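You operate a simulated robot arm through the tools that you are given. There is no shell and no other tool.

Carry out the task below with a simulated robot arm. There is one attempt and no reset: what you move stays moved.

Task
Wind the centre off the chucked shaft, then draw the tailstock right back.
Fine: 3 cm up or more; free the centre lock and the slide lock, and lock each after its move; the rotary switch stays off.

The check looks at the end state, three seconds after you hand in, the way a careful person would. Anything else that was tipped, shoved, dropped, spilled or broken makes it a failure.

Robot
A 6-joint arm with a two-finger gripper, fixed in place. Base frame: the origin is on the floor under the middle of its stand, x ahead of it, y to its left, z up. Lengths are in mm, angles in degrees, forces in N, time in s.
It reaches about 1637 mm from its shoulder. Its first joint turns from -166.0 to 166.0 degrees. Payload 3.43 kg.
The TCP is the grasp point between the finger pads, 20 mm short of the fingertips. In the tool frame z runs along the fingers and y along their closing line. The gripper opens to 190 mm; its body begins 248 mm behind the TCP.
Orientation is that of the tool frame in the base frame, as [roll, pitch, yaw] about the fixed x, y, z axes, in that order (R = Rz(yaw) Ry(pitch) Rx(roll)). With the fingers straight down and closing along the base's y, the tool's x points along the base's -x, its y along +y and its z along -z.

Tools
- The arm moves only by the tool step_arm. Its argument "deltas" is a list of rows, each a list of 3 entries, a list of its own where there are three numbers: the closure, from 0 (fully open) to 1 (shut), then the shift along the tool's x, y, z in mm, then the turn, a rotation vector about the tool's x, y, z in degrees. In form: [[claw, [tx, ty, tz], [wx, wy, wz]], ...]. A call has 1 to 20 rows; each row is the pose to reach, as a shift and turn from the pose commanded when the call began, along the tool's axes at that moment. A row lasts 0.2 s, in which the tool goes at most 50 mm and 8.6 degrees; a call with a longer step from one row to the next is refused whole, and so is a gripper value outside its range. A pose out of reach is approached as far as the arm can. The call stops where the force on the tool passes 90 N (or 10 N more than at its start, if that is more) or the arm is blocked; 0.2 s more then pass. Each finger travels about 45 mm/s and halts on what it meets, pressing with about 37 N; the grip force reading is that of the motor and also rises with nothing between the fingers. The clock runs only during rows and for 0.2 s after the last one: add rows that repeat a pose to give the fingers time. It gives the time, the measured TCP pose, the force on the tool (base axes), the opening and the grip force at its end, in the units of the frame above (readings bear some noise), with the torque about the TCP (base axes, N m) and any sound that the robot's microphone picked up.
- Cameras (640 x 400 px; columns grow to the right, rows downward): "scene" is fixed at [219.4, 498.3, 1633.7]; the picture's right is [-0.51, -0.86, 0.00], its down [-0.52, 0.30, -0.80] and it looks along [0.69, -0.41, -0.60] (base axes); focal length 350 px, centre (320, 200). "wrist" rides on the gripper at [70, -8, -288] in the tool frame; the picture's right is [0.12, 0.99, 0.00], its down [-0.96, 0.12, -0.25] and it looks along [-0.25, 0.03, 0.97] (tool axes); focal length 261 px, centre (320, 200). There is no depth. A picture from a camera that has moved, and an enlarged one, comes with that camera's place and axes in the base frame and with its lens.
- capture(camera): a new picture of that camera. It takes no simulated time.
- slide_trunk(by): slides the trunk up (or, below 0, down) by that many mm; the arm rides with it, the base frame stays. It gives what a move gives, with no picture.
- close_up(camera, box): a new picture of the part [left, top, right, bottom] of that camera's present view, enlarged. It takes no simulated time.
- finish_job(): hands the job in; it is judged then, once.

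Places have to be worked out from the pictures, the camera data and where the tool is seen. Open the gripper and draw the arm clear of the work before you hand the job in, unless the task says otherwise.

The tools are called after "Emit:" as name(argument=value, ...) on one line, values as JSON. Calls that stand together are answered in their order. step_arm: Moves the arm, as the interface text tells. Its arguments: {"type":"object","properties":{"deltas":{"type":"array"}},"required":["deltas"]} The other tools are called the same way: slide_trunk (by) moves the trunk up or down; capture (camera) takes a picture; close_up (camera, box) takes an enlarged picture of a part of a camera's view; finish_job () hands the job in.

At the start:

```text
t: 0.0
position: [581.1, 95.0, 1341.6]
orientation: [179.9, -0.1, 180.0]
wrist_force: [-0.2, 0.6, 0.8]
moment: [-0.01, 0.01, -0.01]
opening: 190.0
finger_force: 0.1
trunk travel left (down, up): [-175.0, 65.0]
```

scene: 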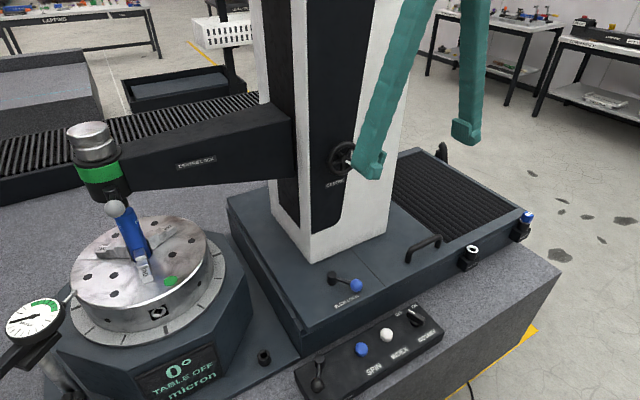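
wrist: 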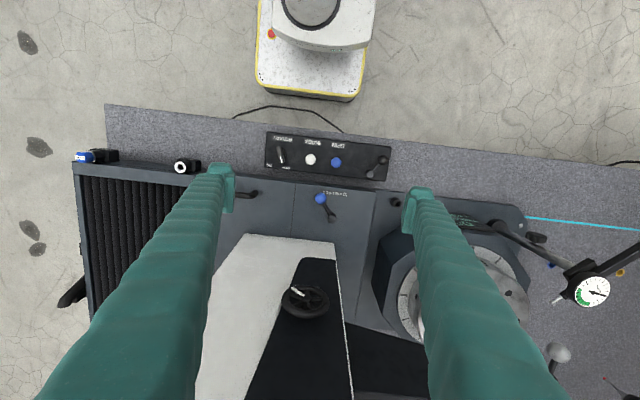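

The pictures show a vertical column with a carriage arm, a handwheel marked with a label, a blue-knobbed lever on the base and a control panel. I'll enlarge several parts before I move anything.

Emit:
close_up(camera="scene", box=[300, 120, 420, 200])

Emit:
close_up(camera="scene", box=[290, 240, 450, 400])

Emit:
close_up(camera="scene", box=[50, 110, 290, 310])

Emit:
close_up(camera="scene", box=[380, 130, 560, 290])

Emit:
close_up(camera="wrist", box=[230, 120, 420, 240])

Emit:
close_up(camera="wrist", box=[230, 240, 420, 400])

```text
5.00 times, centred on (360, 160) of scene
camera zoom: at [219.4, 498.3, 1633.7], right [-0.51, -0.86, 0.0], down [-0.52, 0.3, -0.8], along [0.69, -0.41, -0.6], focal length 1749 px, centre (120, 400)
```

zoom: 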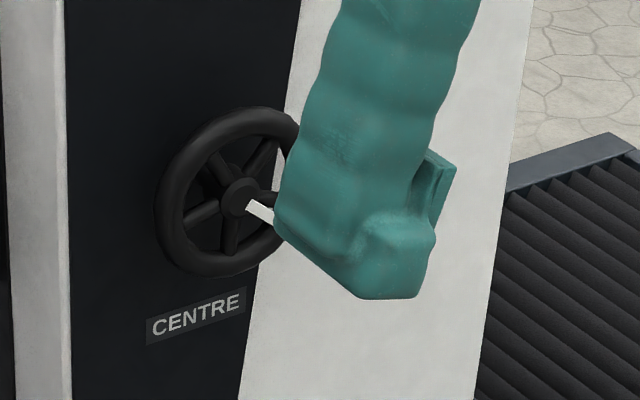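

```text
2.50 times, centred on (370, 320) of scene
camera zoom: at [219.4, 498.3, 1633.7], right [-0.51, -0.86, 0.0], down [-0.52, 0.3, -0.8], along [0.69, -0.41, -0.6], focal length 874 px, centre (195, -100)
```

zoom: 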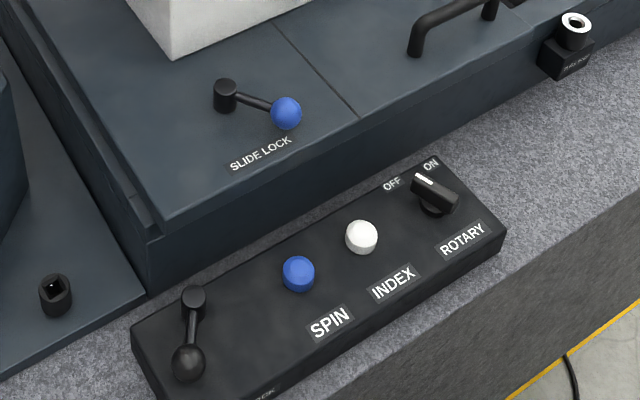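

```text
2.00 times, centred on (170, 210) of scene
camera zoom: at [219.4, 498.3, 1633.7], right [-0.51, -0.86, 0.0], down [-0.52, 0.3, -0.8], along [0.69, -0.41, -0.6], focal length 700 px, centre (620, 180)
```

zoom: 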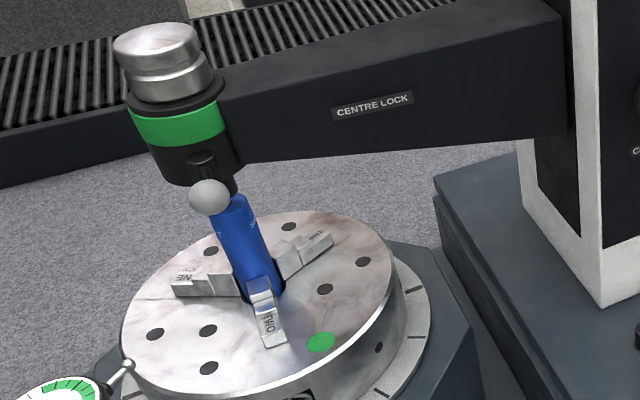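

```text
2.50 times, centred on (470, 210) of scene
camera zoom: at [219.4, 498.3, 1633.7], right [-0.51, -0.86, 0.0], down [-0.52, 0.3, -0.8], along [0.69, -0.41, -0.6], focal length 874 px, centre (-55, 175)
```

zoom: 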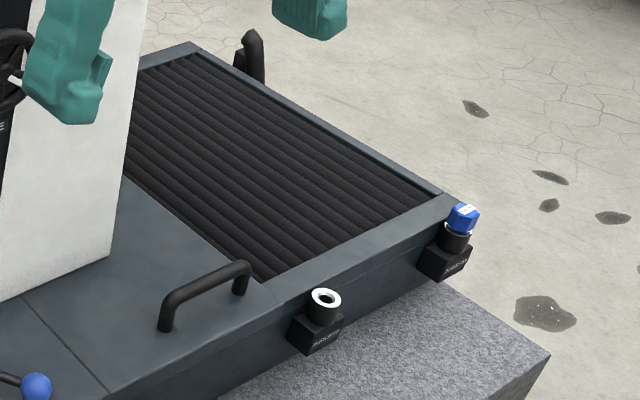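

```text
3.33 times, centred on (325, 180) of wrist
camera zoom: at [511.6, 87.2, 1629.0], right [-0.12, 0.99, 0.0], down [0.96, 0.12, 0.25], along [0.25, 0.03, -0.97], focal length 869 px, centre (303, 267)
```

zoom: 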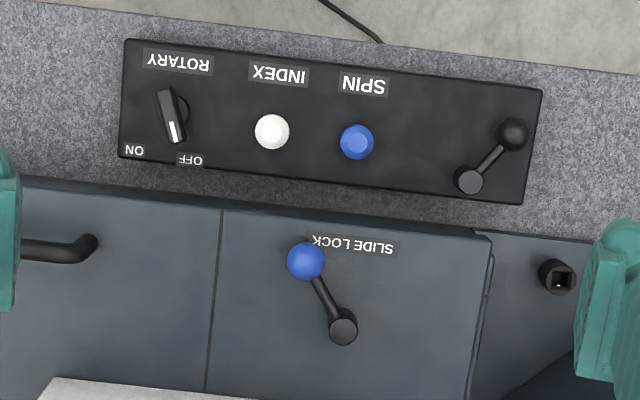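

```text
2.50 times, centred on (325, 320) of wrist
camera zoom: at [511.6, 87.2, 1629.0], right [-0.12, 0.99, 0.0], down [0.96, 0.12, 0.25], along [0.25, 0.03, -0.97], focal length 652 px, centre (308, -100)
```

zoom: 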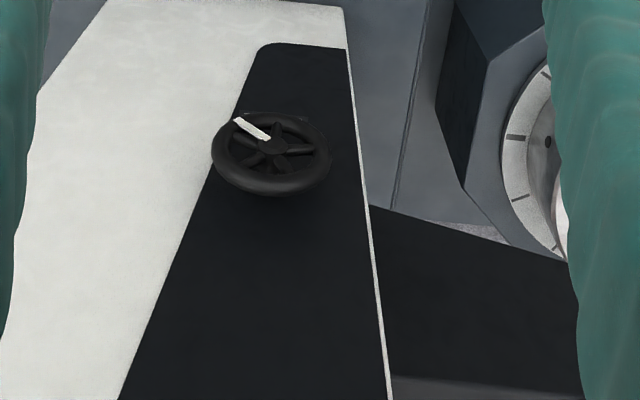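

I'll enlarge the small labels (the panel lever, the fittings at the edge, the centre head) to see what each control is.

Emit:
close_up(camera="scene", box=[300, 340, 380, 400])

Emit:
close_up(camera="scene", box=[450, 200, 550, 280])

Emit:
close_up(camera="scene", box=[60, 110, 160, 230])

Emit:
close_up(camera="scene", box=[0, 280, 120, 400])

Emit:
close_up(camera="wrist", box=[60, 130, 220, 310])

Emit:
close_up(camera="wrist", box=[480, 200, 640, 400])

Emit:
close_up(camera="scene", box=[120, 330, 220, 400])

```text
6.67 times, centred on (340, 370) of scene
camera zoom: at [219.4, 498.3, 1633.7], right [-0.51, -0.86, 0.0], down [-0.52, 0.3, -0.8], along [0.69, -0.41, -0.6], focal length 2332 px, centre (187, -933)
```

zoom: 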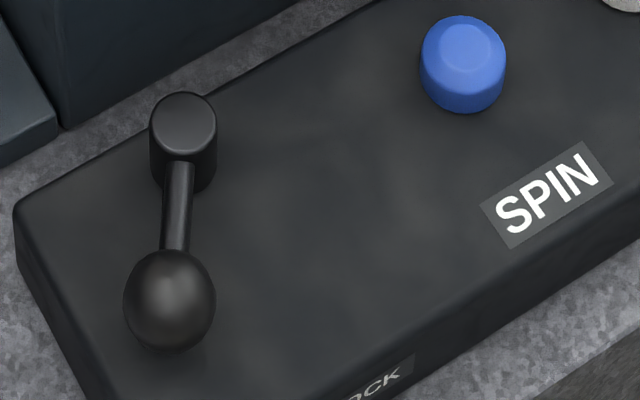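

```text
5.00 times, centred on (500, 240) of scene
camera zoom: at [219.4, 498.3, 1633.7], right [-0.51, -0.86, 0.0], down [-0.52, 0.3, -0.8], along [0.69, -0.41, -0.6], focal length 1749 px, centre (-580, 0)
```

zoom: 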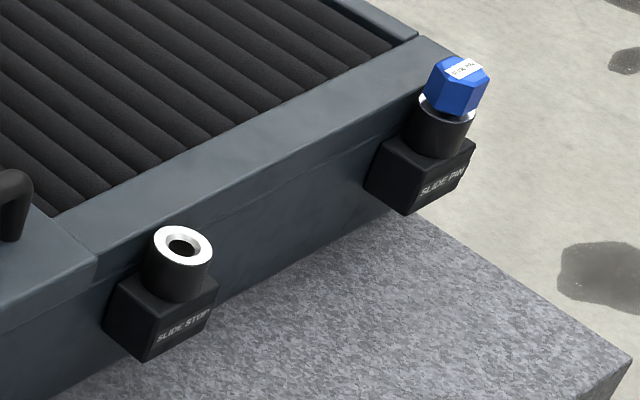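

```text
3.33 times, centred on (110, 170) of scene
camera zoom: at [219.4, 498.3, 1633.7], right [-0.51, -0.86, 0.0], down [-0.52, 0.3, -0.8], along [0.69, -0.41, -0.6], focal length 1166 px, centre (1020, 300)
```

zoom: 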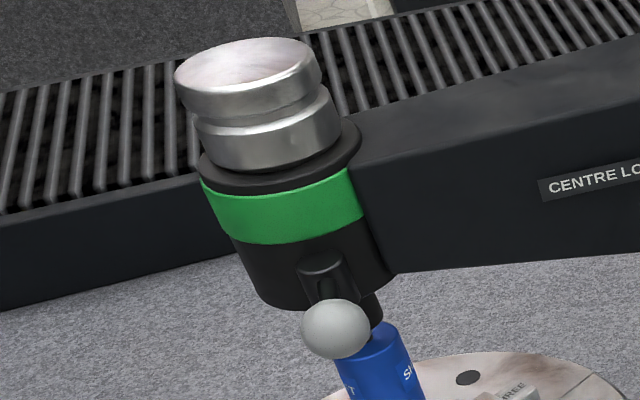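

```text
3.33 times, centred on (60, 340) of scene
camera zoom: at [219.4, 498.3, 1633.7], right [-0.51, -0.86, 0.0], down [-0.52, 0.3, -0.8], along [0.69, -0.41, -0.6], focal length 1166 px, centre (1187, -267)
```

zoom: 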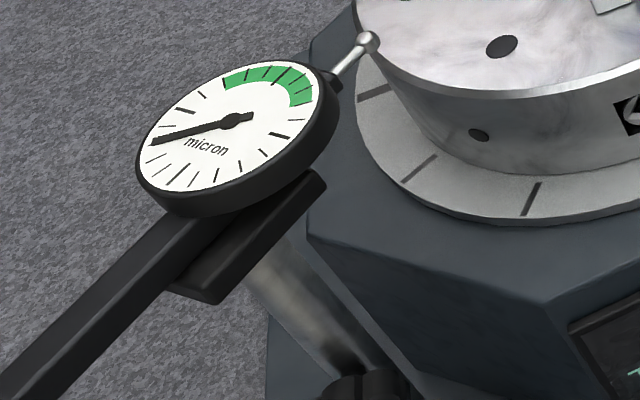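

```text
2.22 times, centred on (140, 220) of wrist
camera zoom: at [511.6, 87.2, 1629.0], right [-0.12, 0.99, 0.0], down [0.96, 0.12, 0.25], along [0.25, 0.03, -0.97], focal length 579 px, centre (720, 156)
```

zoom: 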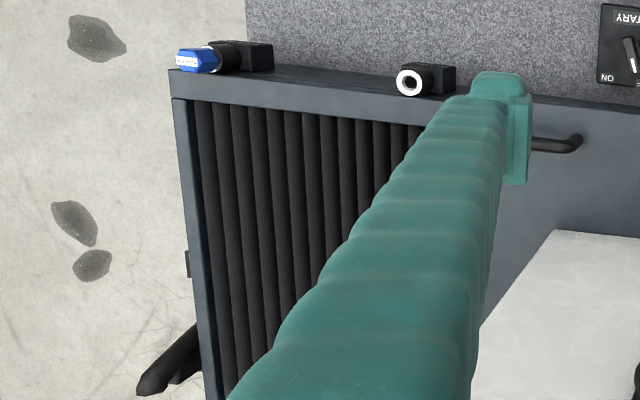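

```text
2.00 times, centred on (560, 300) of wrist
camera zoom: at [511.6, 87.2, 1629.0], right [-0.12, 0.99, 0.0], down [0.96, 0.12, 0.25], along [0.25, 0.03, -0.97], focal length 521 px, centre (-160, 0)
```

zoom: 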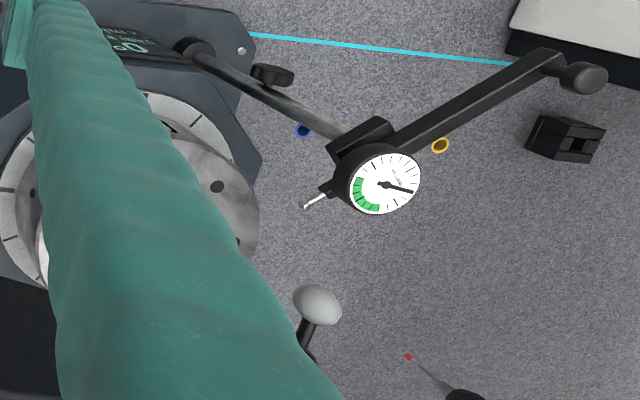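

```text
5.71 times, centred on (170, 365) of scene
camera zoom: at [219.4, 498.3, 1633.7], right [-0.51, -0.86, 0.0], down [-0.52, 0.3, -0.8], along [0.69, -0.41, -0.6], focal length 1999 px, centre (1177, -743)
```

zoom: 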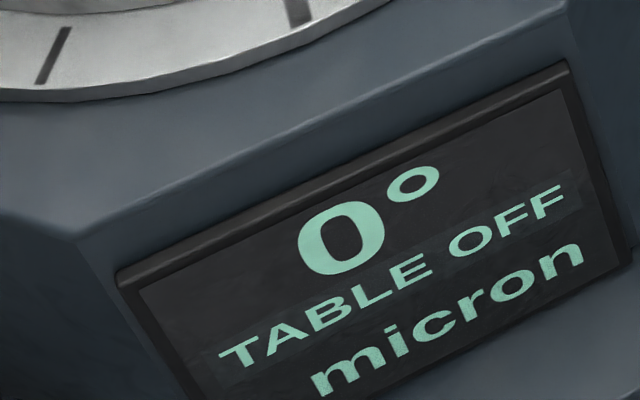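

The labels name a CENTRE handwheel on the column, a CENTRE LOCK on the head (grey ball lever), and a SLIDE LOCK with a blue ball. I place the wheel hub near (790, 95, 1235), the grey ball near (842, 564, 1239) and the blue ball near (697, 107, 889). I'll turn the tool to face +x between the wheel and the head so the wrist camera can look at both.

Emit:
step_arm(deltas=[[0, [-2, 21, 4], [0, -8.2, 0]], [0, [-4, 42, 8], [0, -16.4, 0]], [0, [-6, 63, 12], [0, -24.6, 0]], [0, [-7, 84, 16], [0, -32.8, 0]], [0, [-9, 105, 20], [0, -41, 0]], [0, [-11, 126, 24], [0, -49.2, 0]], [0, [-13, 147, 28], [0, -57.4, 0]], [0, [-15, 168, 32], [0, -65.6, 0]], [0, [-17, 189, 36], [0, -73.8, 0]], [0, [-18, 210, 40], [0, -82, 0]], [0, [-19, 235, 42], [0, -90, 0]]])

Emit:
capture(camera="wrist")

Emit:
capture(camera="scene")

```text
t: 2.4
position: [598.6, 328.8, 1300.3]
orientation: [34.5, 89.8, 34.6]
wrist_force: [-0.3, -1.5, 0.3]
moment: [0.03, 0.17, 0.3]
opening: 190.0
finger_force: 0.0
trunk travel left (down, up): [-175.0, 65.0]
```

```text
taken
camera wrist: at [311.8, 322.2, 1228.7], right [0.0, 0.99, -0.12], down [-0.25, 0.11, 0.96], along [0.97, 0.03, 0.25], focal length 261 px, centre (320, 200)
```

wrist: 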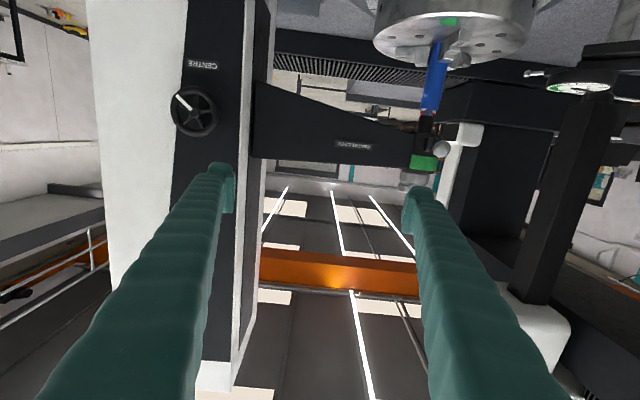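

```text
taken
```

scene: 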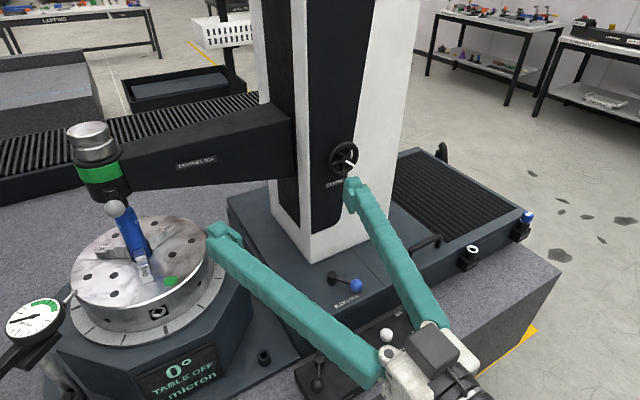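

The wrist camera now sees the wheel and the head, upside down. I'll enlarge both.

Emit:
close_up(camera="wrist", box=[150, 50, 250, 140])

Emit:
close_up(camera="wrist", box=[380, 90, 480, 190])

Emit:
close_up(camera="wrist", box=[260, 80, 480, 200])

Emit:
close_up(camera="scene", box=[310, 130, 390, 200])

```text
4.44 times, centred on (200, 95) of wrist
camera zoom: at [311.8, 322.2, 1228.7], right [0.0, 0.99, -0.12], down [-0.25, 0.11, 0.96], along [0.97, 0.03, 0.25], focal length 1158 px, centre (853, 667)
```

zoom: 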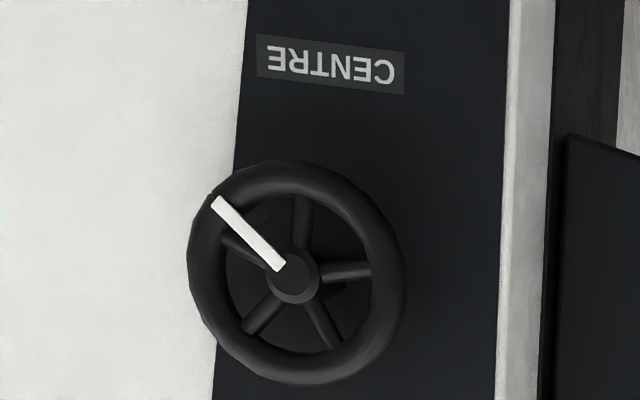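

```text
4.00 times, centred on (430, 140) of wrist
camera zoom: at [311.8, 322.2, 1228.7], right [0.0, 0.99, -0.12], down [-0.25, 0.11, 0.96], along [0.97, 0.03, 0.25], focal length 1043 px, centre (-120, 440)
```

zoom: 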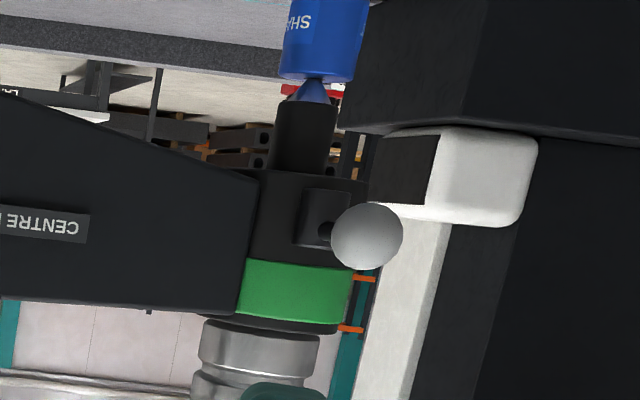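

```text
2.91 times, centred on (370, 140) of wrist
camera zoom: at [311.8, 322.2, 1228.7], right [0.0, 0.99, -0.12], down [-0.25, 0.11, 0.96], along [0.97, 0.03, 0.25], focal length 758 px, centre (174, 374)
```

zoom: 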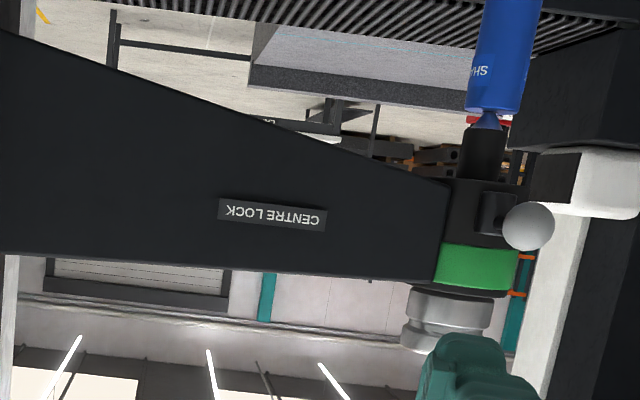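

```text
5.71 times, centred on (350, 165) of scene
camera zoom: at [219.4, 498.3, 1633.7], right [-0.51, -0.86, 0.0], down [-0.52, 0.3, -0.8], along [0.69, -0.41, -0.6], focal length 1999 px, centre (149, 400)
```

zoom: 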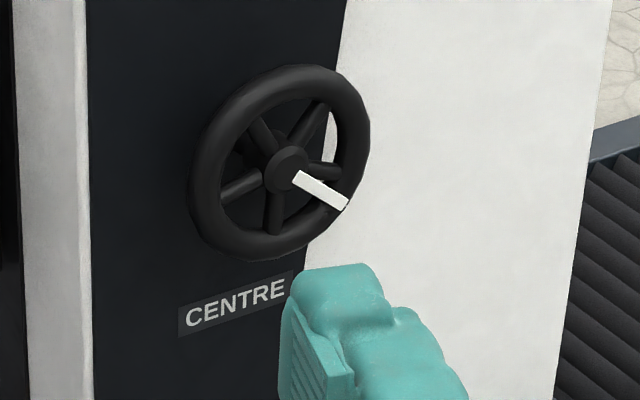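

The wheel is flat with a white index mark, and its hub is near (801, 93, 1221). The centre lock lever points toward the robot, with its ball near (843, 565, 1233). Before going to the head I'll check what stands to its left, the gauge and the black beam.

Emit:
close_up(camera="wrist", box=[460, 20, 640, 320])

Emit:
close_up(camera="scene", box=[-60, 200, 180, 400])

```text
1.33 times, centred on (550, 170) of wrist
camera zoom: at [311.8, 322.2, 1228.7], right [0.0, 0.99, -0.12], down [-0.25, 0.11, 0.96], along [0.97, 0.03, 0.25], focal length 348 px, centre (13, 240)
```

zoom: 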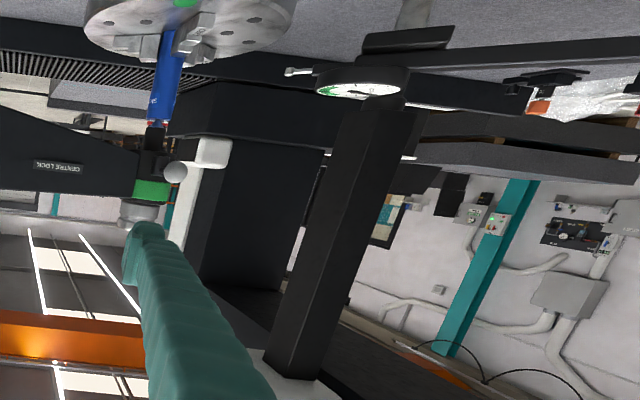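

```text
refused: -60 is not a number from 0 to 640
```

The dark column on the right is a machine in the background, and the gauge sits low at about z 1110, so the space in front of the head is free. I'll move to in front of the lever ball, still 110 mm short of it, for a close view.

Emit:
step_arm(deltas=[[0, [11, 39, 20], [0, 0, 0]], [0, [22, 78, 40], [0, 0, 0]], [0, [33, 117, 60], [0, 0, 0]], [0, [45, 157, 85], [0, 0, 0]], [0, [56, 197, 108], [0, 0, 0]], [0, [67, 236, 131], [0, 0, 0]]])

Emit:
capture(camera="wrist")

Emit:
close_up(camera="wrist", box=[240, 80, 400, 200])

Emit:
capture(camera="scene")

```text
t: 3.8
position: [729.9, 568.0, 1232.4]
orientation: [-133.9, 89.9, -133.8]
wrist_force: [-0.8, -1.2, 0.7]
moment: [-0.01, 0.24, 0.25]
opening: 190.1
finger_force: 0.0
trunk travel left (down, up): [-175.0, 65.0]
```

```text
taken
camera wrist: at [443.6, 559.9, 1161.2], right [0.0, 0.99, -0.12], down [-0.25, 0.12, 0.96], along [0.97, 0.03, 0.25], focal length 261 px, centre (320, 200)
```

wrist: 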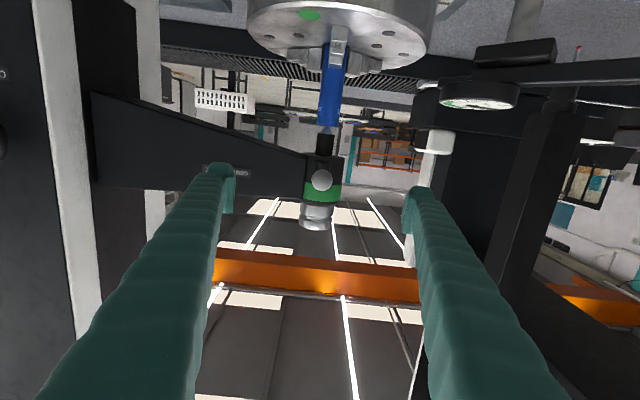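

```text
3.33 times, centred on (320, 140) of wrist
camera zoom: at [443.6, 559.9, 1161.2], right [0.0, 0.99, -0.12], down [-0.25, 0.12, 0.96], along [0.97, 0.03, 0.25], focal length 869 px, centre (320, 400)
```

zoom: 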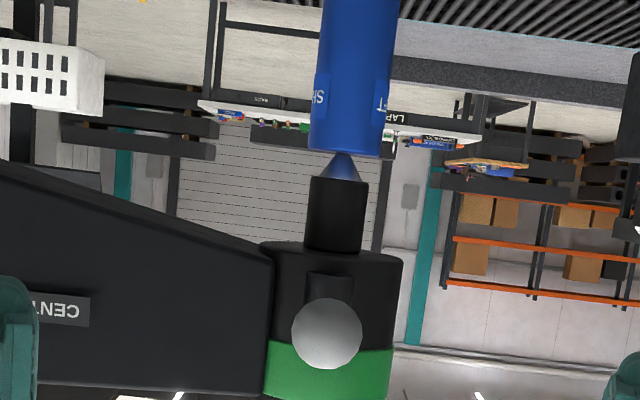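

```text
taken
```

scene: 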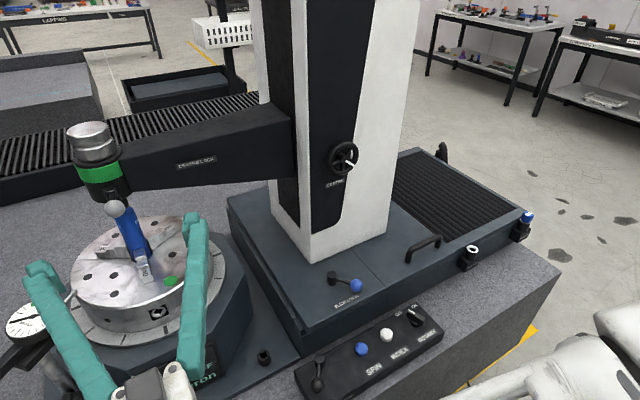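

The ball is near (851, 569, 1232), about 33 mm across, and its lever points straight at the robot from a vertical hub on the head. I'll narrow the fingers to about 57 mm here before going around the ball.

Emit:
step_arm(deltas=[[0.7, [0, 0, 0], [0, 0, 0]], [0.7, [0, 0, 0], [0, 0, 0]], [0.7, [0, 0, 0], [0, 0, 0]], [0.7, [0, 0, 0], [0, 0, 0]], [0.7, [0, 0, 10], [0, 0, 0]], [0.7, [0, 0, 20], [0, 0, 0]], [0.7, [0, 0, 30], [0, 0, 0]], [0.7, [0, 0, 40], [0, 0, 0]]])

Emit:
close_up(camera="wrist", box=[240, 80, 400, 200])

Emit:
close_up(camera="scene", box=[20, 160, 220, 320])

```text
t: 5.6
position: [771.2, 565.9, 1233.3]
orientation: [-174.4, 90.0, -174.3]
wrist_force: [-0.5, -0.2, -0.1]
moment: [0.01, 0.0, -0.02]
opening: 57.1
finger_force: 0.1
trunk travel left (down, up): [-175.0, 65.0]
```

```text
3.33 times, centred on (320, 140) of wrist
camera zoom: at [484.6, 558.6, 1161.8], right [0.0, 0.99, -0.12], down [-0.25, 0.12, 0.96], along [0.97, 0.03, 0.25], focal length 869 px, centre (320, 400)
```

zoom: 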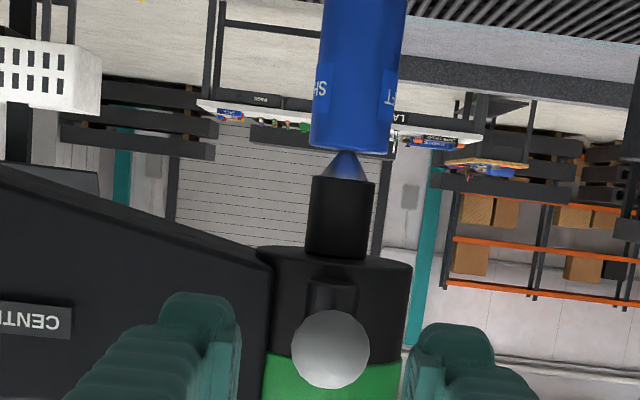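

```text
2.50 times, centred on (120, 240) of scene
camera zoom: at [219.4, 498.3, 1633.7], right [-0.51, -0.86, 0.0], down [-0.52, 0.3, -0.8], along [0.69, -0.41, -0.6], focal length 874 px, centre (820, 100)
```

zoom: 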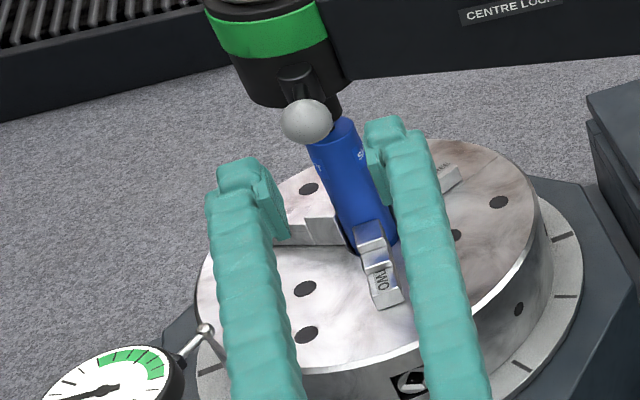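

The ball sits between the fingers, about 5 mm to the left of the tool axis and 80 mm ahead. I'll shift over and advance so the fingers cage it.

Emit:
step_arm(deltas=[[0.7, [0, 5, 10], [0, 0, 0]], [0.7, [0, 5, 22], [0, 0, 0]], [0.7, [0, 5, 34], [0, 0, 0]], [0.7, [0, 5, 46], [0, 0, 0]], [0.7, [0, 5, 58], [0, 0, 0]], [0.7, [0, 5, 68], [0, 0, 0]], [0.7, [0, 5, 78], [0, 0, 0]], [0.7, [0, 5, 78], [0, 0, 0]]])

Emit:
close_up(camera="wrist", box=[240, 80, 400, 200])

Emit:
close_up(camera="scene", box=[20, 130, 220, 290])

```text
t: 7.4
position: [848.1, 570.0, 1231.2]
orientation: [-68.7, 89.9, -68.8]
wrist_force: [0.0, -0.4, 0.1]
moment: [-0.02, 0.02, 0.0]
opening: 57.2
finger_force: 0.1
trunk travel left (down, up): [-175.0, 65.0]
```

```text
3.33 times, centred on (320, 140) of wrist
camera zoom: at [562.4, 563.0, 1162.0], right [0.0, 0.99, -0.12], down [-0.25, 0.12, 0.96], along [0.97, 0.03, 0.25], focal length 869 px, centre (320, 400)
```

zoom: 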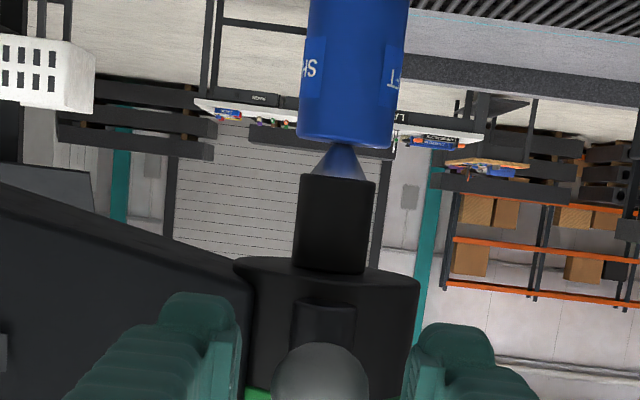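

```text
2.50 times, centred on (120, 210) of scene
camera zoom: at [219.4, 498.3, 1633.7], right [-0.51, -0.86, 0.0], down [-0.52, 0.3, -0.8], along [0.69, -0.41, -0.6], focal length 874 px, centre (820, 175)
```

zoom: 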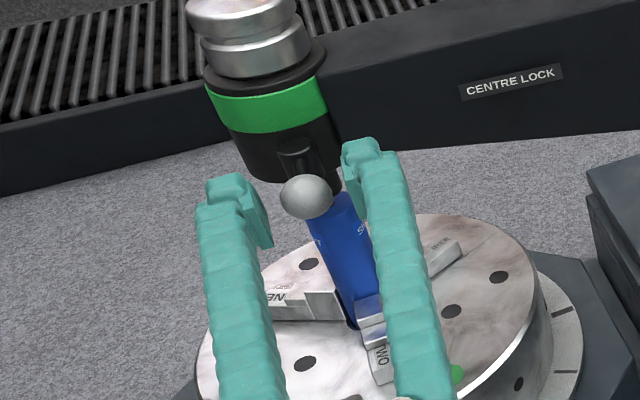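

The ball is now at the grasp point, between the fingers. I'll close to just touch it and nudge it a few millimetres toward +y (away from the arm), watching the force.

Emit:
step_arm(deltas=[[0.8, [0, 0, 0], [0, 0, 0]], [0.8, [0, 0, 0], [0, 0, 0]], [0.8, [0, 3, 0], [0, 0, 0]], [0.8, [0, 6, 0], [0, 0, 0]], [0.8, [0, 9, 0], [0, 0, 0]]])

Emit:
close_up(camera="wrist", box=[240, 80, 400, 200])

Emit:
close_up(camera="scene", box=[60, 150, 180, 240])

```text
t: 8.6
position: [849.6, 578.6, 1232.8]
orientation: [-120.1, 89.9, -120.2]
wrist_force: [0.7, -1.9, 0.6]
moment: [0.01, 0.01, -0.01]
opening: 38.4
finger_force: 0.5
trunk travel left (down, up): [-175.0, 65.0]
```

```text
3.33 times, centred on (320, 140) of wrist
camera zoom: at [562.7, 571.3, 1161.7], right [0.0, 0.99, -0.12], down [-0.25, 0.12, 0.96], along [0.97, 0.03, 0.25], focal length 869 px, centre (320, 400)
```

zoom: 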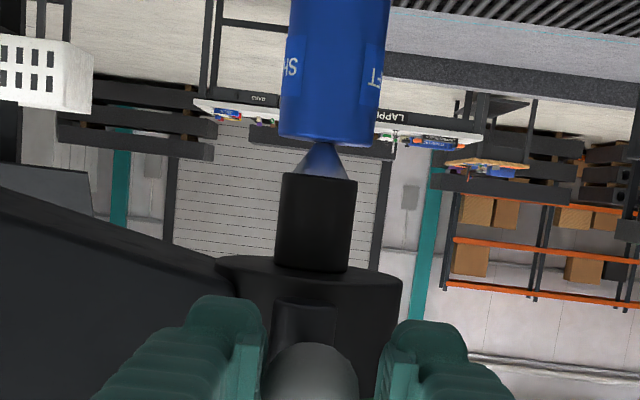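

```text
4.44 times, centred on (120, 195) of scene
camera zoom: at [219.4, 498.3, 1633.7], right [-0.51, -0.86, 0.0], down [-0.52, 0.3, -0.8], along [0.69, -0.41, -0.6], focal length 1554 px, centre (1209, 222)
```

zoom: 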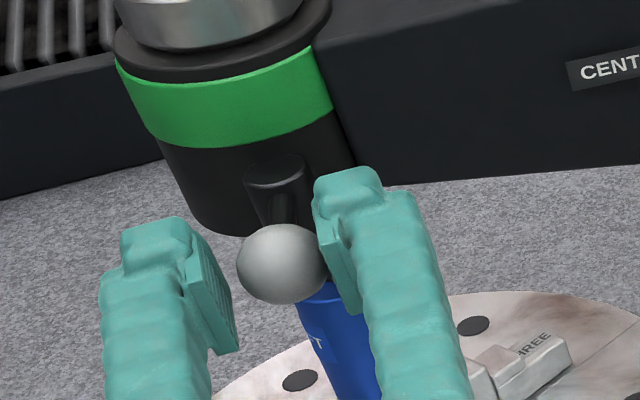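

The ball followed the −y finger by about 5 mm with only 2 N, while its hub stayed put, so the lever swings toward +y about a vertical axis near (915, 572). I'll carry on along that arc to about 40° and turn the tool by half of that.

Emit:
step_arm(deltas=[[0.8, [0, 2.9, -5], [4, 0, 0]], [0.8, [0, 7.5, -4.2], [6, 0, 0]], [0.8, [0, 12.1, -3.1], [8, 0, 0]], [0.8, [0, 16.6, -1.7], [10, 0, 0]], [0.8, [0, 21, 0], [12, 0, 0]], [0.8, [0, 25.3, 2], [14, 0, 0]], [0.8, [0, 29.5, 4.3], [16, 0, 0]], [0.8, [0, 33.5, 6.8], [18, 0, 0]], [0.8, [0, 37.3, 9.6], [20, 0, 0]]])

Emit:
close_up(camera="wrist", box=[240, 80, 400, 200])

Emit:
close_up(camera="scene", box=[60, 150, 180, 240])

```text
t: 10.6
position: [858.2, 616.5, 1232.5]
orientation: [-66.0, 90.0, -86.0]
wrist_force: [0.1, 0.1, -0.3]
moment: [0.02, 0.01, 0.02]
opening: 38.1
finger_force: 0.1
trunk travel left (down, up): [-175.0, 65.0]
```

```text
3.33 times, centred on (320, 140) of wrist
camera zoom: at [586.3, 708.7, 1162.6], right [0.34, 0.93, -0.12], down [-0.19, 0.19, 0.96], along [0.92, -0.3, 0.25], focal length 869 px, centre (320, 400)
```

zoom: 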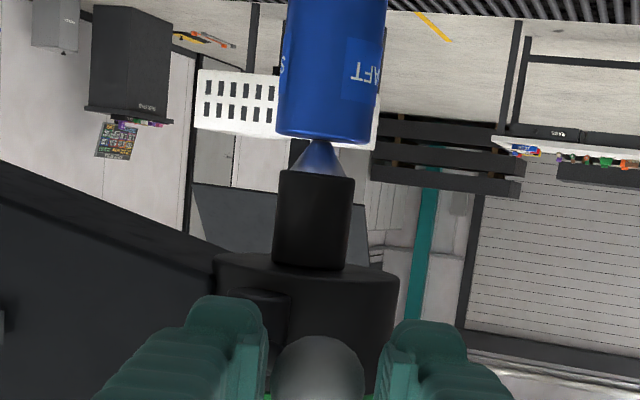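

```text
4.44 times, centred on (120, 195) of scene
camera zoom: at [219.4, 498.3, 1633.7], right [-0.51, -0.86, 0.0], down [-0.52, 0.3, -0.8], along [0.69, -0.41, -0.6], focal length 1554 px, centre (1209, 222)
```

zoom: 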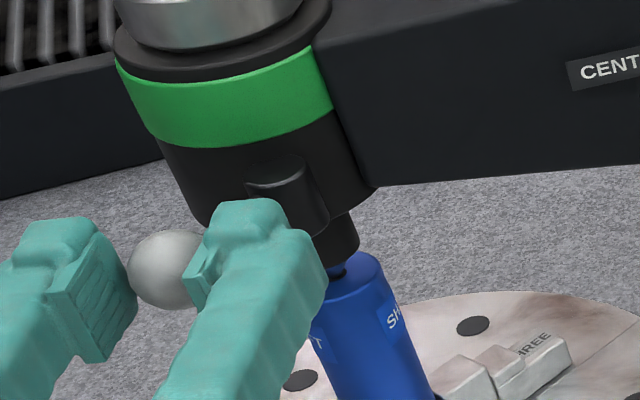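

The lever followed freely to about 40° with no stop felt yet, so I'll continue the arc to about 62°.

Emit:
step_arm(deltas=[[0.8, [0, 4.2, 2.5], [2, 0, 0]], [0.8, [0, 8.5, 5.2], [4, 0, 0]], [0.8, [0, 12.6, 7.6], [6, 0, 0]], [0.8, [0, 16.7, 10.1], [8, 0, 0]], [0.8, [0, 20.4, 13], [10, 0, 0]], [0.8, [0, 22.2, 14.5], [11, 0, 0]]])

Emit:
capture(camera="wrist")

Emit:
close_up(camera="scene", box=[40, 150, 180, 270])

```text
t: 12.0
position: [879.4, 632.9, 1233.5]
orientation: [-97.5, 90.0, -128.7]
wrist_force: [-0.3, -0.1, 0.5]
moment: [0.01, 0.01, 0.02]
opening: 37.9
finger_force: 0.0
trunk travel left (down, up): [-175.0, 65.0]
```

```text
taken
camera wrist: at [629.6, 775.6, 1162.6], right [0.51, 0.85, -0.12], down [-0.15, 0.23, 0.96], along [0.85, -0.47, 0.25], focal length 261 px, centre (320, 200)
```

wrist: 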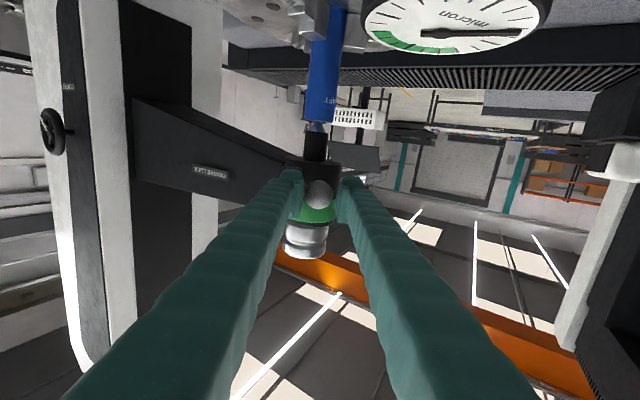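

```text
3.33 times, centred on (110, 210) of scene
camera zoom: at [219.4, 498.3, 1633.7], right [-0.51, -0.86, 0.0], down [-0.52, 0.3, -0.8], along [0.69, -0.41, -0.6], focal length 1166 px, centre (1020, 167)
```

zoom: 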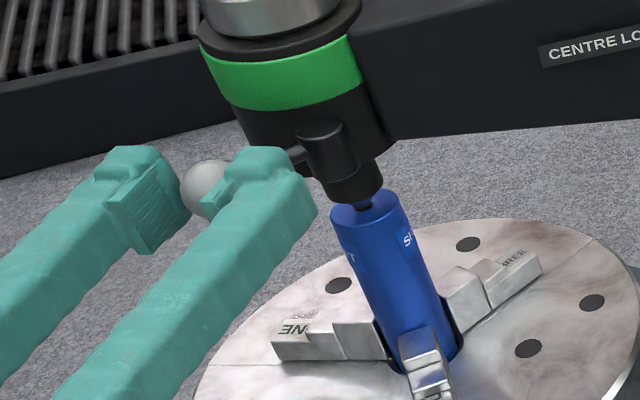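

Still no resistance at about 62°, and the gauge sits well below the camera. I'll continue toward 88° and watch for a stop.

Emit:
step_arm(deltas=[[0.8, [0, 3.8, 1.5], [1.5, 0, 0]], [0.8, [0, 7.5, 3.4], [3, 0, 0]], [0.8, [0, 11.8, 7.2], [4.5, 0, 0]], [0.8, [0, 16, 11.2], [6, 0, 0]], [0.8, [0, 19, 15], [7.5, 0, 0]], [0.8, [0, 21.9, 18.6], [9, 0, 0]]])

Emit:
capture(camera="wrist")

Emit:
close_up(camera="scene", box=[40, 150, 180, 270])

```text
t: 13.4
position: [903.8, 641.8, 1235.7]
orientation: [58.6, 89.9, 18.3]
wrist_force: [-57.3, -28.5, -2.3]
moment: [0.06, 0.13, -0.79]
opening: 71.0
finger_force: 28.4
trunk travel left (down, up): [-175.0, 65.0]
```

```text
taken
camera wrist: at [677.8, 821.9, 1164.8], right [0.64, 0.76, -0.12], down [-0.12, 0.25, 0.96], along [0.76, -0.6, 0.25], focal length 261 px, centre (320, 200)
```

wrist: 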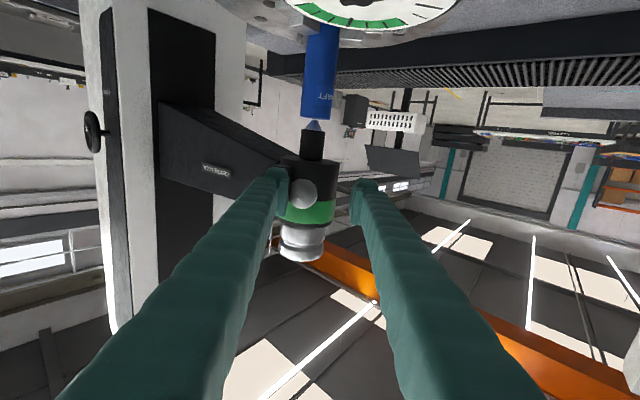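

```text
3.33 times, centred on (110, 210) of scene
camera zoom: at [219.4, 498.3, 1633.7], right [-0.51, -0.86, 0.0], down [-0.52, 0.3, -0.8], along [0.69, -0.41, -0.6], focal length 1166 px, centre (1020, 167)
```

zoom: 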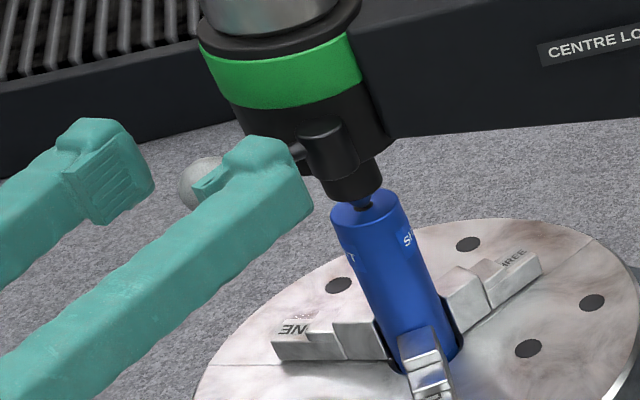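

The force rose to about 64 N and the ball stopped following, so the lever has reached its far stop at roughly 65–70°, the freed position. I'll ease the finger off it and back out.

Emit:
step_arm(deltas=[[0.65, [0, -8, -2], [0, 0, 0]], [0.65, [0, -14, -6], [0, 0, 0]], [0.65, [0, -14, -20], [0, 0, 0]], [0.65, [0, -14, -40], [0, 0, 0]], [0.65, [0, -10, -70], [0, 0, 0]], [0.65, [0, -5, -110], [0, 0, 0]]])

Emit:
capture(camera="wrist")

Emit:
close_up(camera="wrist", box=[240, 120, 400, 240])

Emit:
close_up(camera="scene", box=[40, 150, 180, 270])

```text
t: 14.8
position: [822.2, 709.5, 1230.9]
orientation: [-62.7, 89.8, -102.7]
wrist_force: [0.2, 0.0, -0.3]
moment: [-0.07, -0.08, -0.11]
opening: 66.4
finger_force: 0.0
trunk travel left (down, up): [-175.0, 65.0]
```

```text
taken
camera wrist: at [596.2, 889.4, 1161.1], right [0.64, 0.76, -0.12], down [-0.12, 0.25, 0.96], along [0.76, -0.6, 0.25], focal length 261 px, centre (320, 200)
```

wrist: 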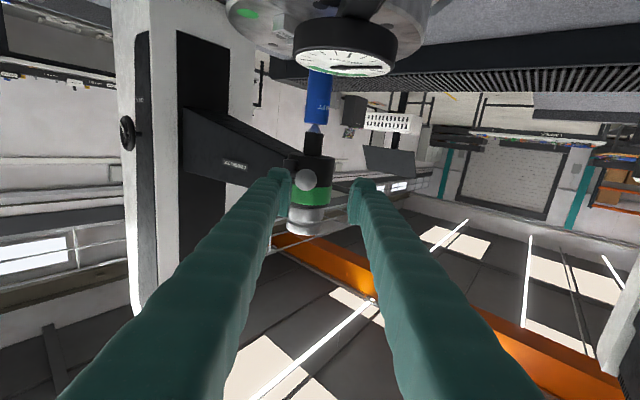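

```text
3.33 times, centred on (320, 180) of wrist
camera zoom: at [596.2, 889.4, 1161.1], right [0.64, 0.76, -0.12], down [-0.12, 0.25, 0.96], along [0.76, -0.6, 0.25], focal length 869 px, centre (320, 267)
```

zoom: 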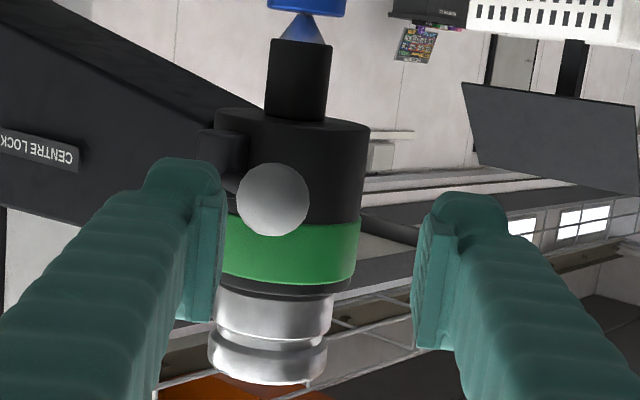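

```text
3.33 times, centred on (110, 210) of scene
camera zoom: at [219.4, 498.3, 1633.7], right [-0.51, -0.86, 0.0], down [-0.52, 0.3, -0.8], along [0.69, -0.41, -0.6], focal length 1166 px, centre (1020, 167)
```

zoom: 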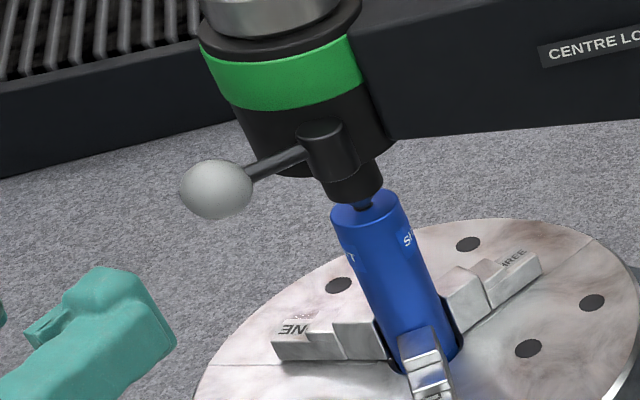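

The lever is clearly swung aside now, with its ball near (891, 622, 1232). Next I'll take the tool back in front of the handwheel at (690, 93, 1221), facing +x, with the fingers opened to about 110 mm.

Emit:
step_arm(deltas=[[0.5, [0, -45, 0], [-6.7, 0, 0]], [0.42, [0, -90, 1], [-13.4, 0, 0]], [0.42, [0, -135, 1], [-20.1, 0, 0]], [0.42, [0, -180, 2], [-26.8, 0, 0]], [0.42, [0, -226, 3], [-33.5, 0, 0]], [0.42, [3, -271.5, 3.3], [-40, 0, 0]], [0.42, [4, -303.2, 35.7], [-40, 0, 0]], [0.42, [5, -334.9, 68.1], [-40, 0, 0]], [0.42, [6, -366.6, 100.5], [-40, 0, 0]], [0.42, [6, -398.3, 132.9], [-40, 0, 0]], [0.42, [7, -430, 165.3], [-40, 0, 0]], [0.42, [8, -461.7, 197.7], [-40, 0, 0]], [0.42, [9, -493.4, 230.1], [-40, 0, 0]], [0.42, [10, -525.1, 262.5], [-40, 0, 0]], [0.42, [10, -556.8, 295], [-40, 0, 0]]])

Emit:
capture(camera="wrist")

Emit:
close_up(camera="scene", box=[260, 110, 420, 230])

```text
t: 18.0
position: [686.9, 94.4, 1222.6]
orientation: [-149.5, 90.0, -149.5]
wrist_force: [0.0, -1.3, -0.9]
moment: [0.01, -0.02, 0.34]
opening: 110.2
finger_force: 0.1
trunk travel left (down, up): [-175.0, 65.0]
```

```text
taken
camera wrist: at [400.3, 86.8, 1151.5], right [0.0, 0.99, -0.12], down [-0.25, 0.12, 0.96], along [0.97, 0.03, 0.24], focal length 261 px, centre (320, 200)
```

wrist: 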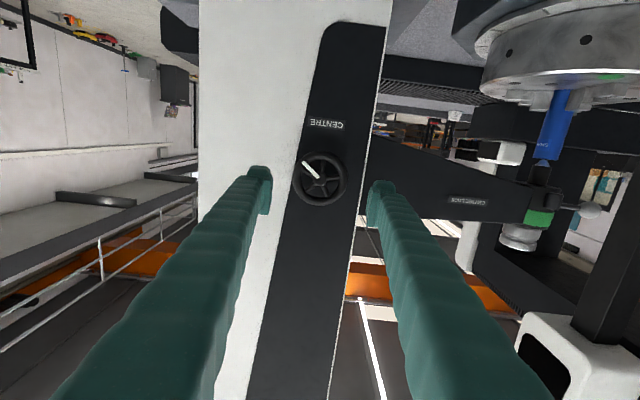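

```text
3.33 times, centred on (340, 170) of scene
camera zoom: at [219.4, 498.3, 1633.7], right [-0.51, -0.86, 0.0], down [-0.52, 0.3, -0.8], along [0.69, -0.41, -0.6], focal length 1166 px, centre (253, 300)
```

zoom: 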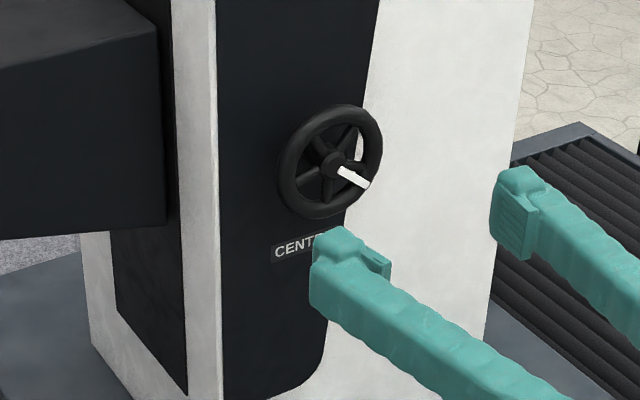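

The wheel is nearly centred between the fingers. I'll enlarge it for exact alignment and its size.

Emit:
close_up(camera="wrist", box=[270, 145, 370, 215])

Emit:
close_up(camera="wrist", box=[480, 90, 620, 260])

```text
5.71 times, centred on (320, 180) of wrist
camera zoom: at [400.3, 86.8, 1151.5], right [0.0, 0.99, -0.12], down [-0.25, 0.12, 0.96], along [0.97, 0.03, 0.24], focal length 1489 px, centre (320, 314)
```

zoom: 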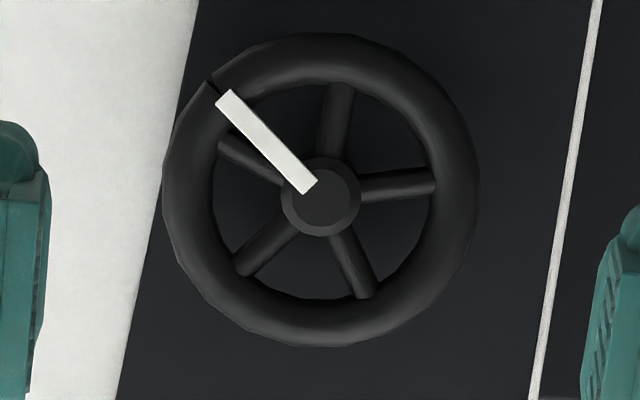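

```text
2.35 times, centred on (550, 175) of wrist
camera zoom: at [400.3, 86.8, 1151.5], right [0.0, 0.99, -0.12], down [-0.25, 0.12, 0.96], along [0.97, 0.03, 0.24], focal length 613 px, centre (-221, 259)
```

zoom: 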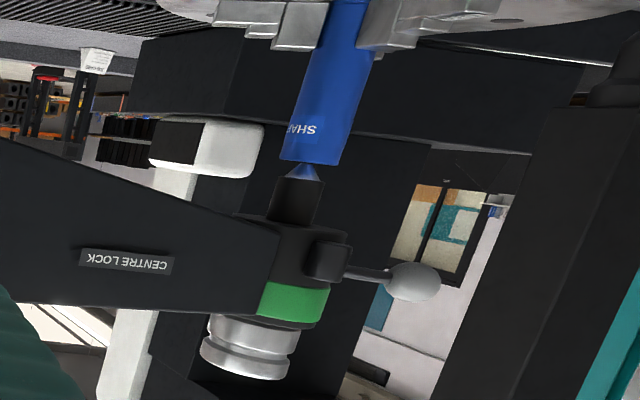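

The wheel is 86 mm across, centred near (803, 95.5, 1220), and the column face is near x 830. I'll advance until the fingertips reach about x 815, around the rim, and not close yet.

Emit:
step_arm(deltas=[[0.42, [2, 1, 25], [0, 0, 0]], [0.42, [2, 1, 50], [0, 0, 0]], [0.42, [2, 1, 70], [0, 0, 0]], [0.42, [2, 1, 85], [0, 0, 0]], [0.42, [2, 1, 98], [0, 0, 0]], [0.42, [2, 1, 108], [0, 0, 0]], [0.42, [2, 1, 108], [0, 0, 0]]])

Emit:
close_up(camera="wrist", box=[240, 140, 400, 240])

Emit:
close_up(camera="scene", box=[290, 120, 410, 210])

```text
t: 19.6
position: [796.2, 92.8, 1220.5]
orientation: [-28.4, 90.0, -28.4]
wrist_force: [0.4, -0.1, 0.0]
moment: [-0.02, 0.02, 0.0]
opening: 109.9
finger_force: 0.1
trunk travel left (down, up): [-175.0, 65.0]
```

```text
4.00 times, centred on (320, 190) of wrist
camera zoom: at [509.4, 86.4, 1149.0], right [0.0, 0.99, -0.12], down [-0.25, 0.12, 0.96], along [0.97, 0.03, 0.25], focal length 1043 px, centre (320, 240)
```

zoom: 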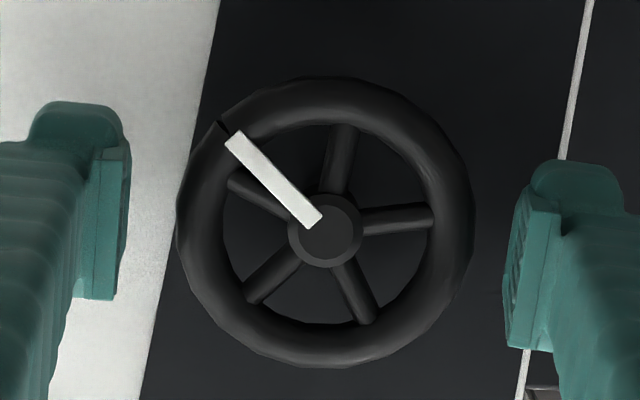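

```text
4.44 times, centred on (350, 165) of scene
camera zoom: at [219.4, 498.3, 1633.7], right [-0.51, -0.86, 0.0], down [-0.52, 0.3, -0.8], along [0.69, -0.41, -0.6], focal length 1554 px, centre (187, 356)
```

zoom: 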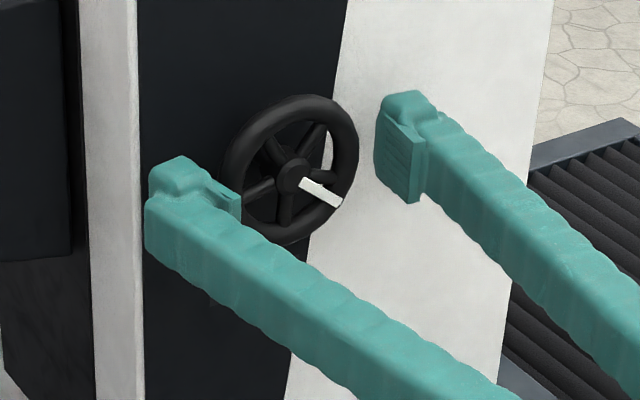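

The fingers straddle the rim, and the wheel centre is about 2 mm to +y and 1 mm lower than the tool axis. I'll correct that and close on the rim.

Emit:
step_arm(deltas=[[0.42, [1, 2, 2], [0, 0, 0]], [0.6, [1, 2, 2], [0, 0, 0]], [0.7, [1, 2, 2], [0, 0, 0]], [0.7, [1, 2, 2], [0, 0, 0]], [0.7, [1, 2, 2], [0, 0, 0]]])

Emit:
close_up(camera="wrist", box=[240, 140, 400, 240])

Emit:
close_up(camera="scene", box=[290, 120, 410, 210])

```text
t: 20.8
position: [798.2, 94.0, 1218.7]
orientation: [-123.7, 90.0, -123.9]
wrist_force: [1.2, -3.1, 1.0]
moment: [0.02, -0.06, -0.07]
opening: 84.0
finger_force: 44.9
trunk travel left (down, up): [-175.0, 65.0]
```

```text
4.00 times, centred on (320, 190) of wrist
camera zoom: at [511.1, 88.2, 1147.6], right [0.0, 0.99, -0.12], down [-0.25, 0.12, 0.96], along [0.97, 0.03, 0.25], focal length 1043 px, centre (320, 240)
```

zoom: 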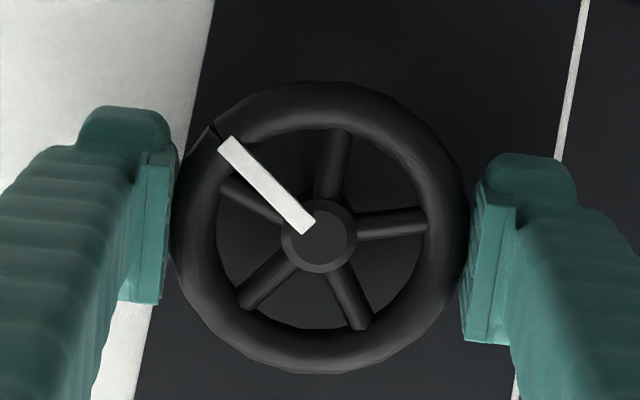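

```text
4.44 times, centred on (350, 165) of scene
camera zoom: at [219.4, 498.3, 1633.7], right [-0.51, -0.86, 0.0], down [-0.52, 0.3, -0.8], along [0.69, -0.41, -0.6], focal length 1554 px, centre (187, 356)
```

zoom: 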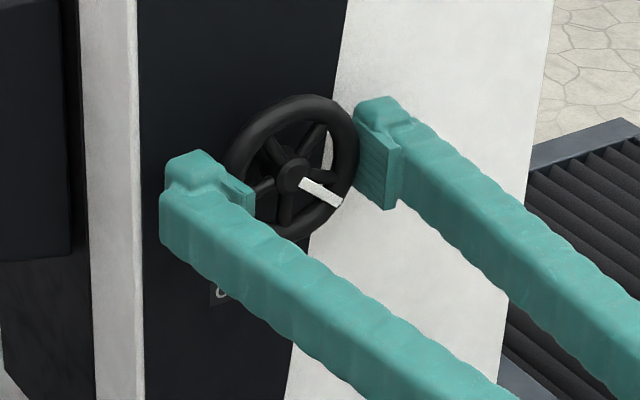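

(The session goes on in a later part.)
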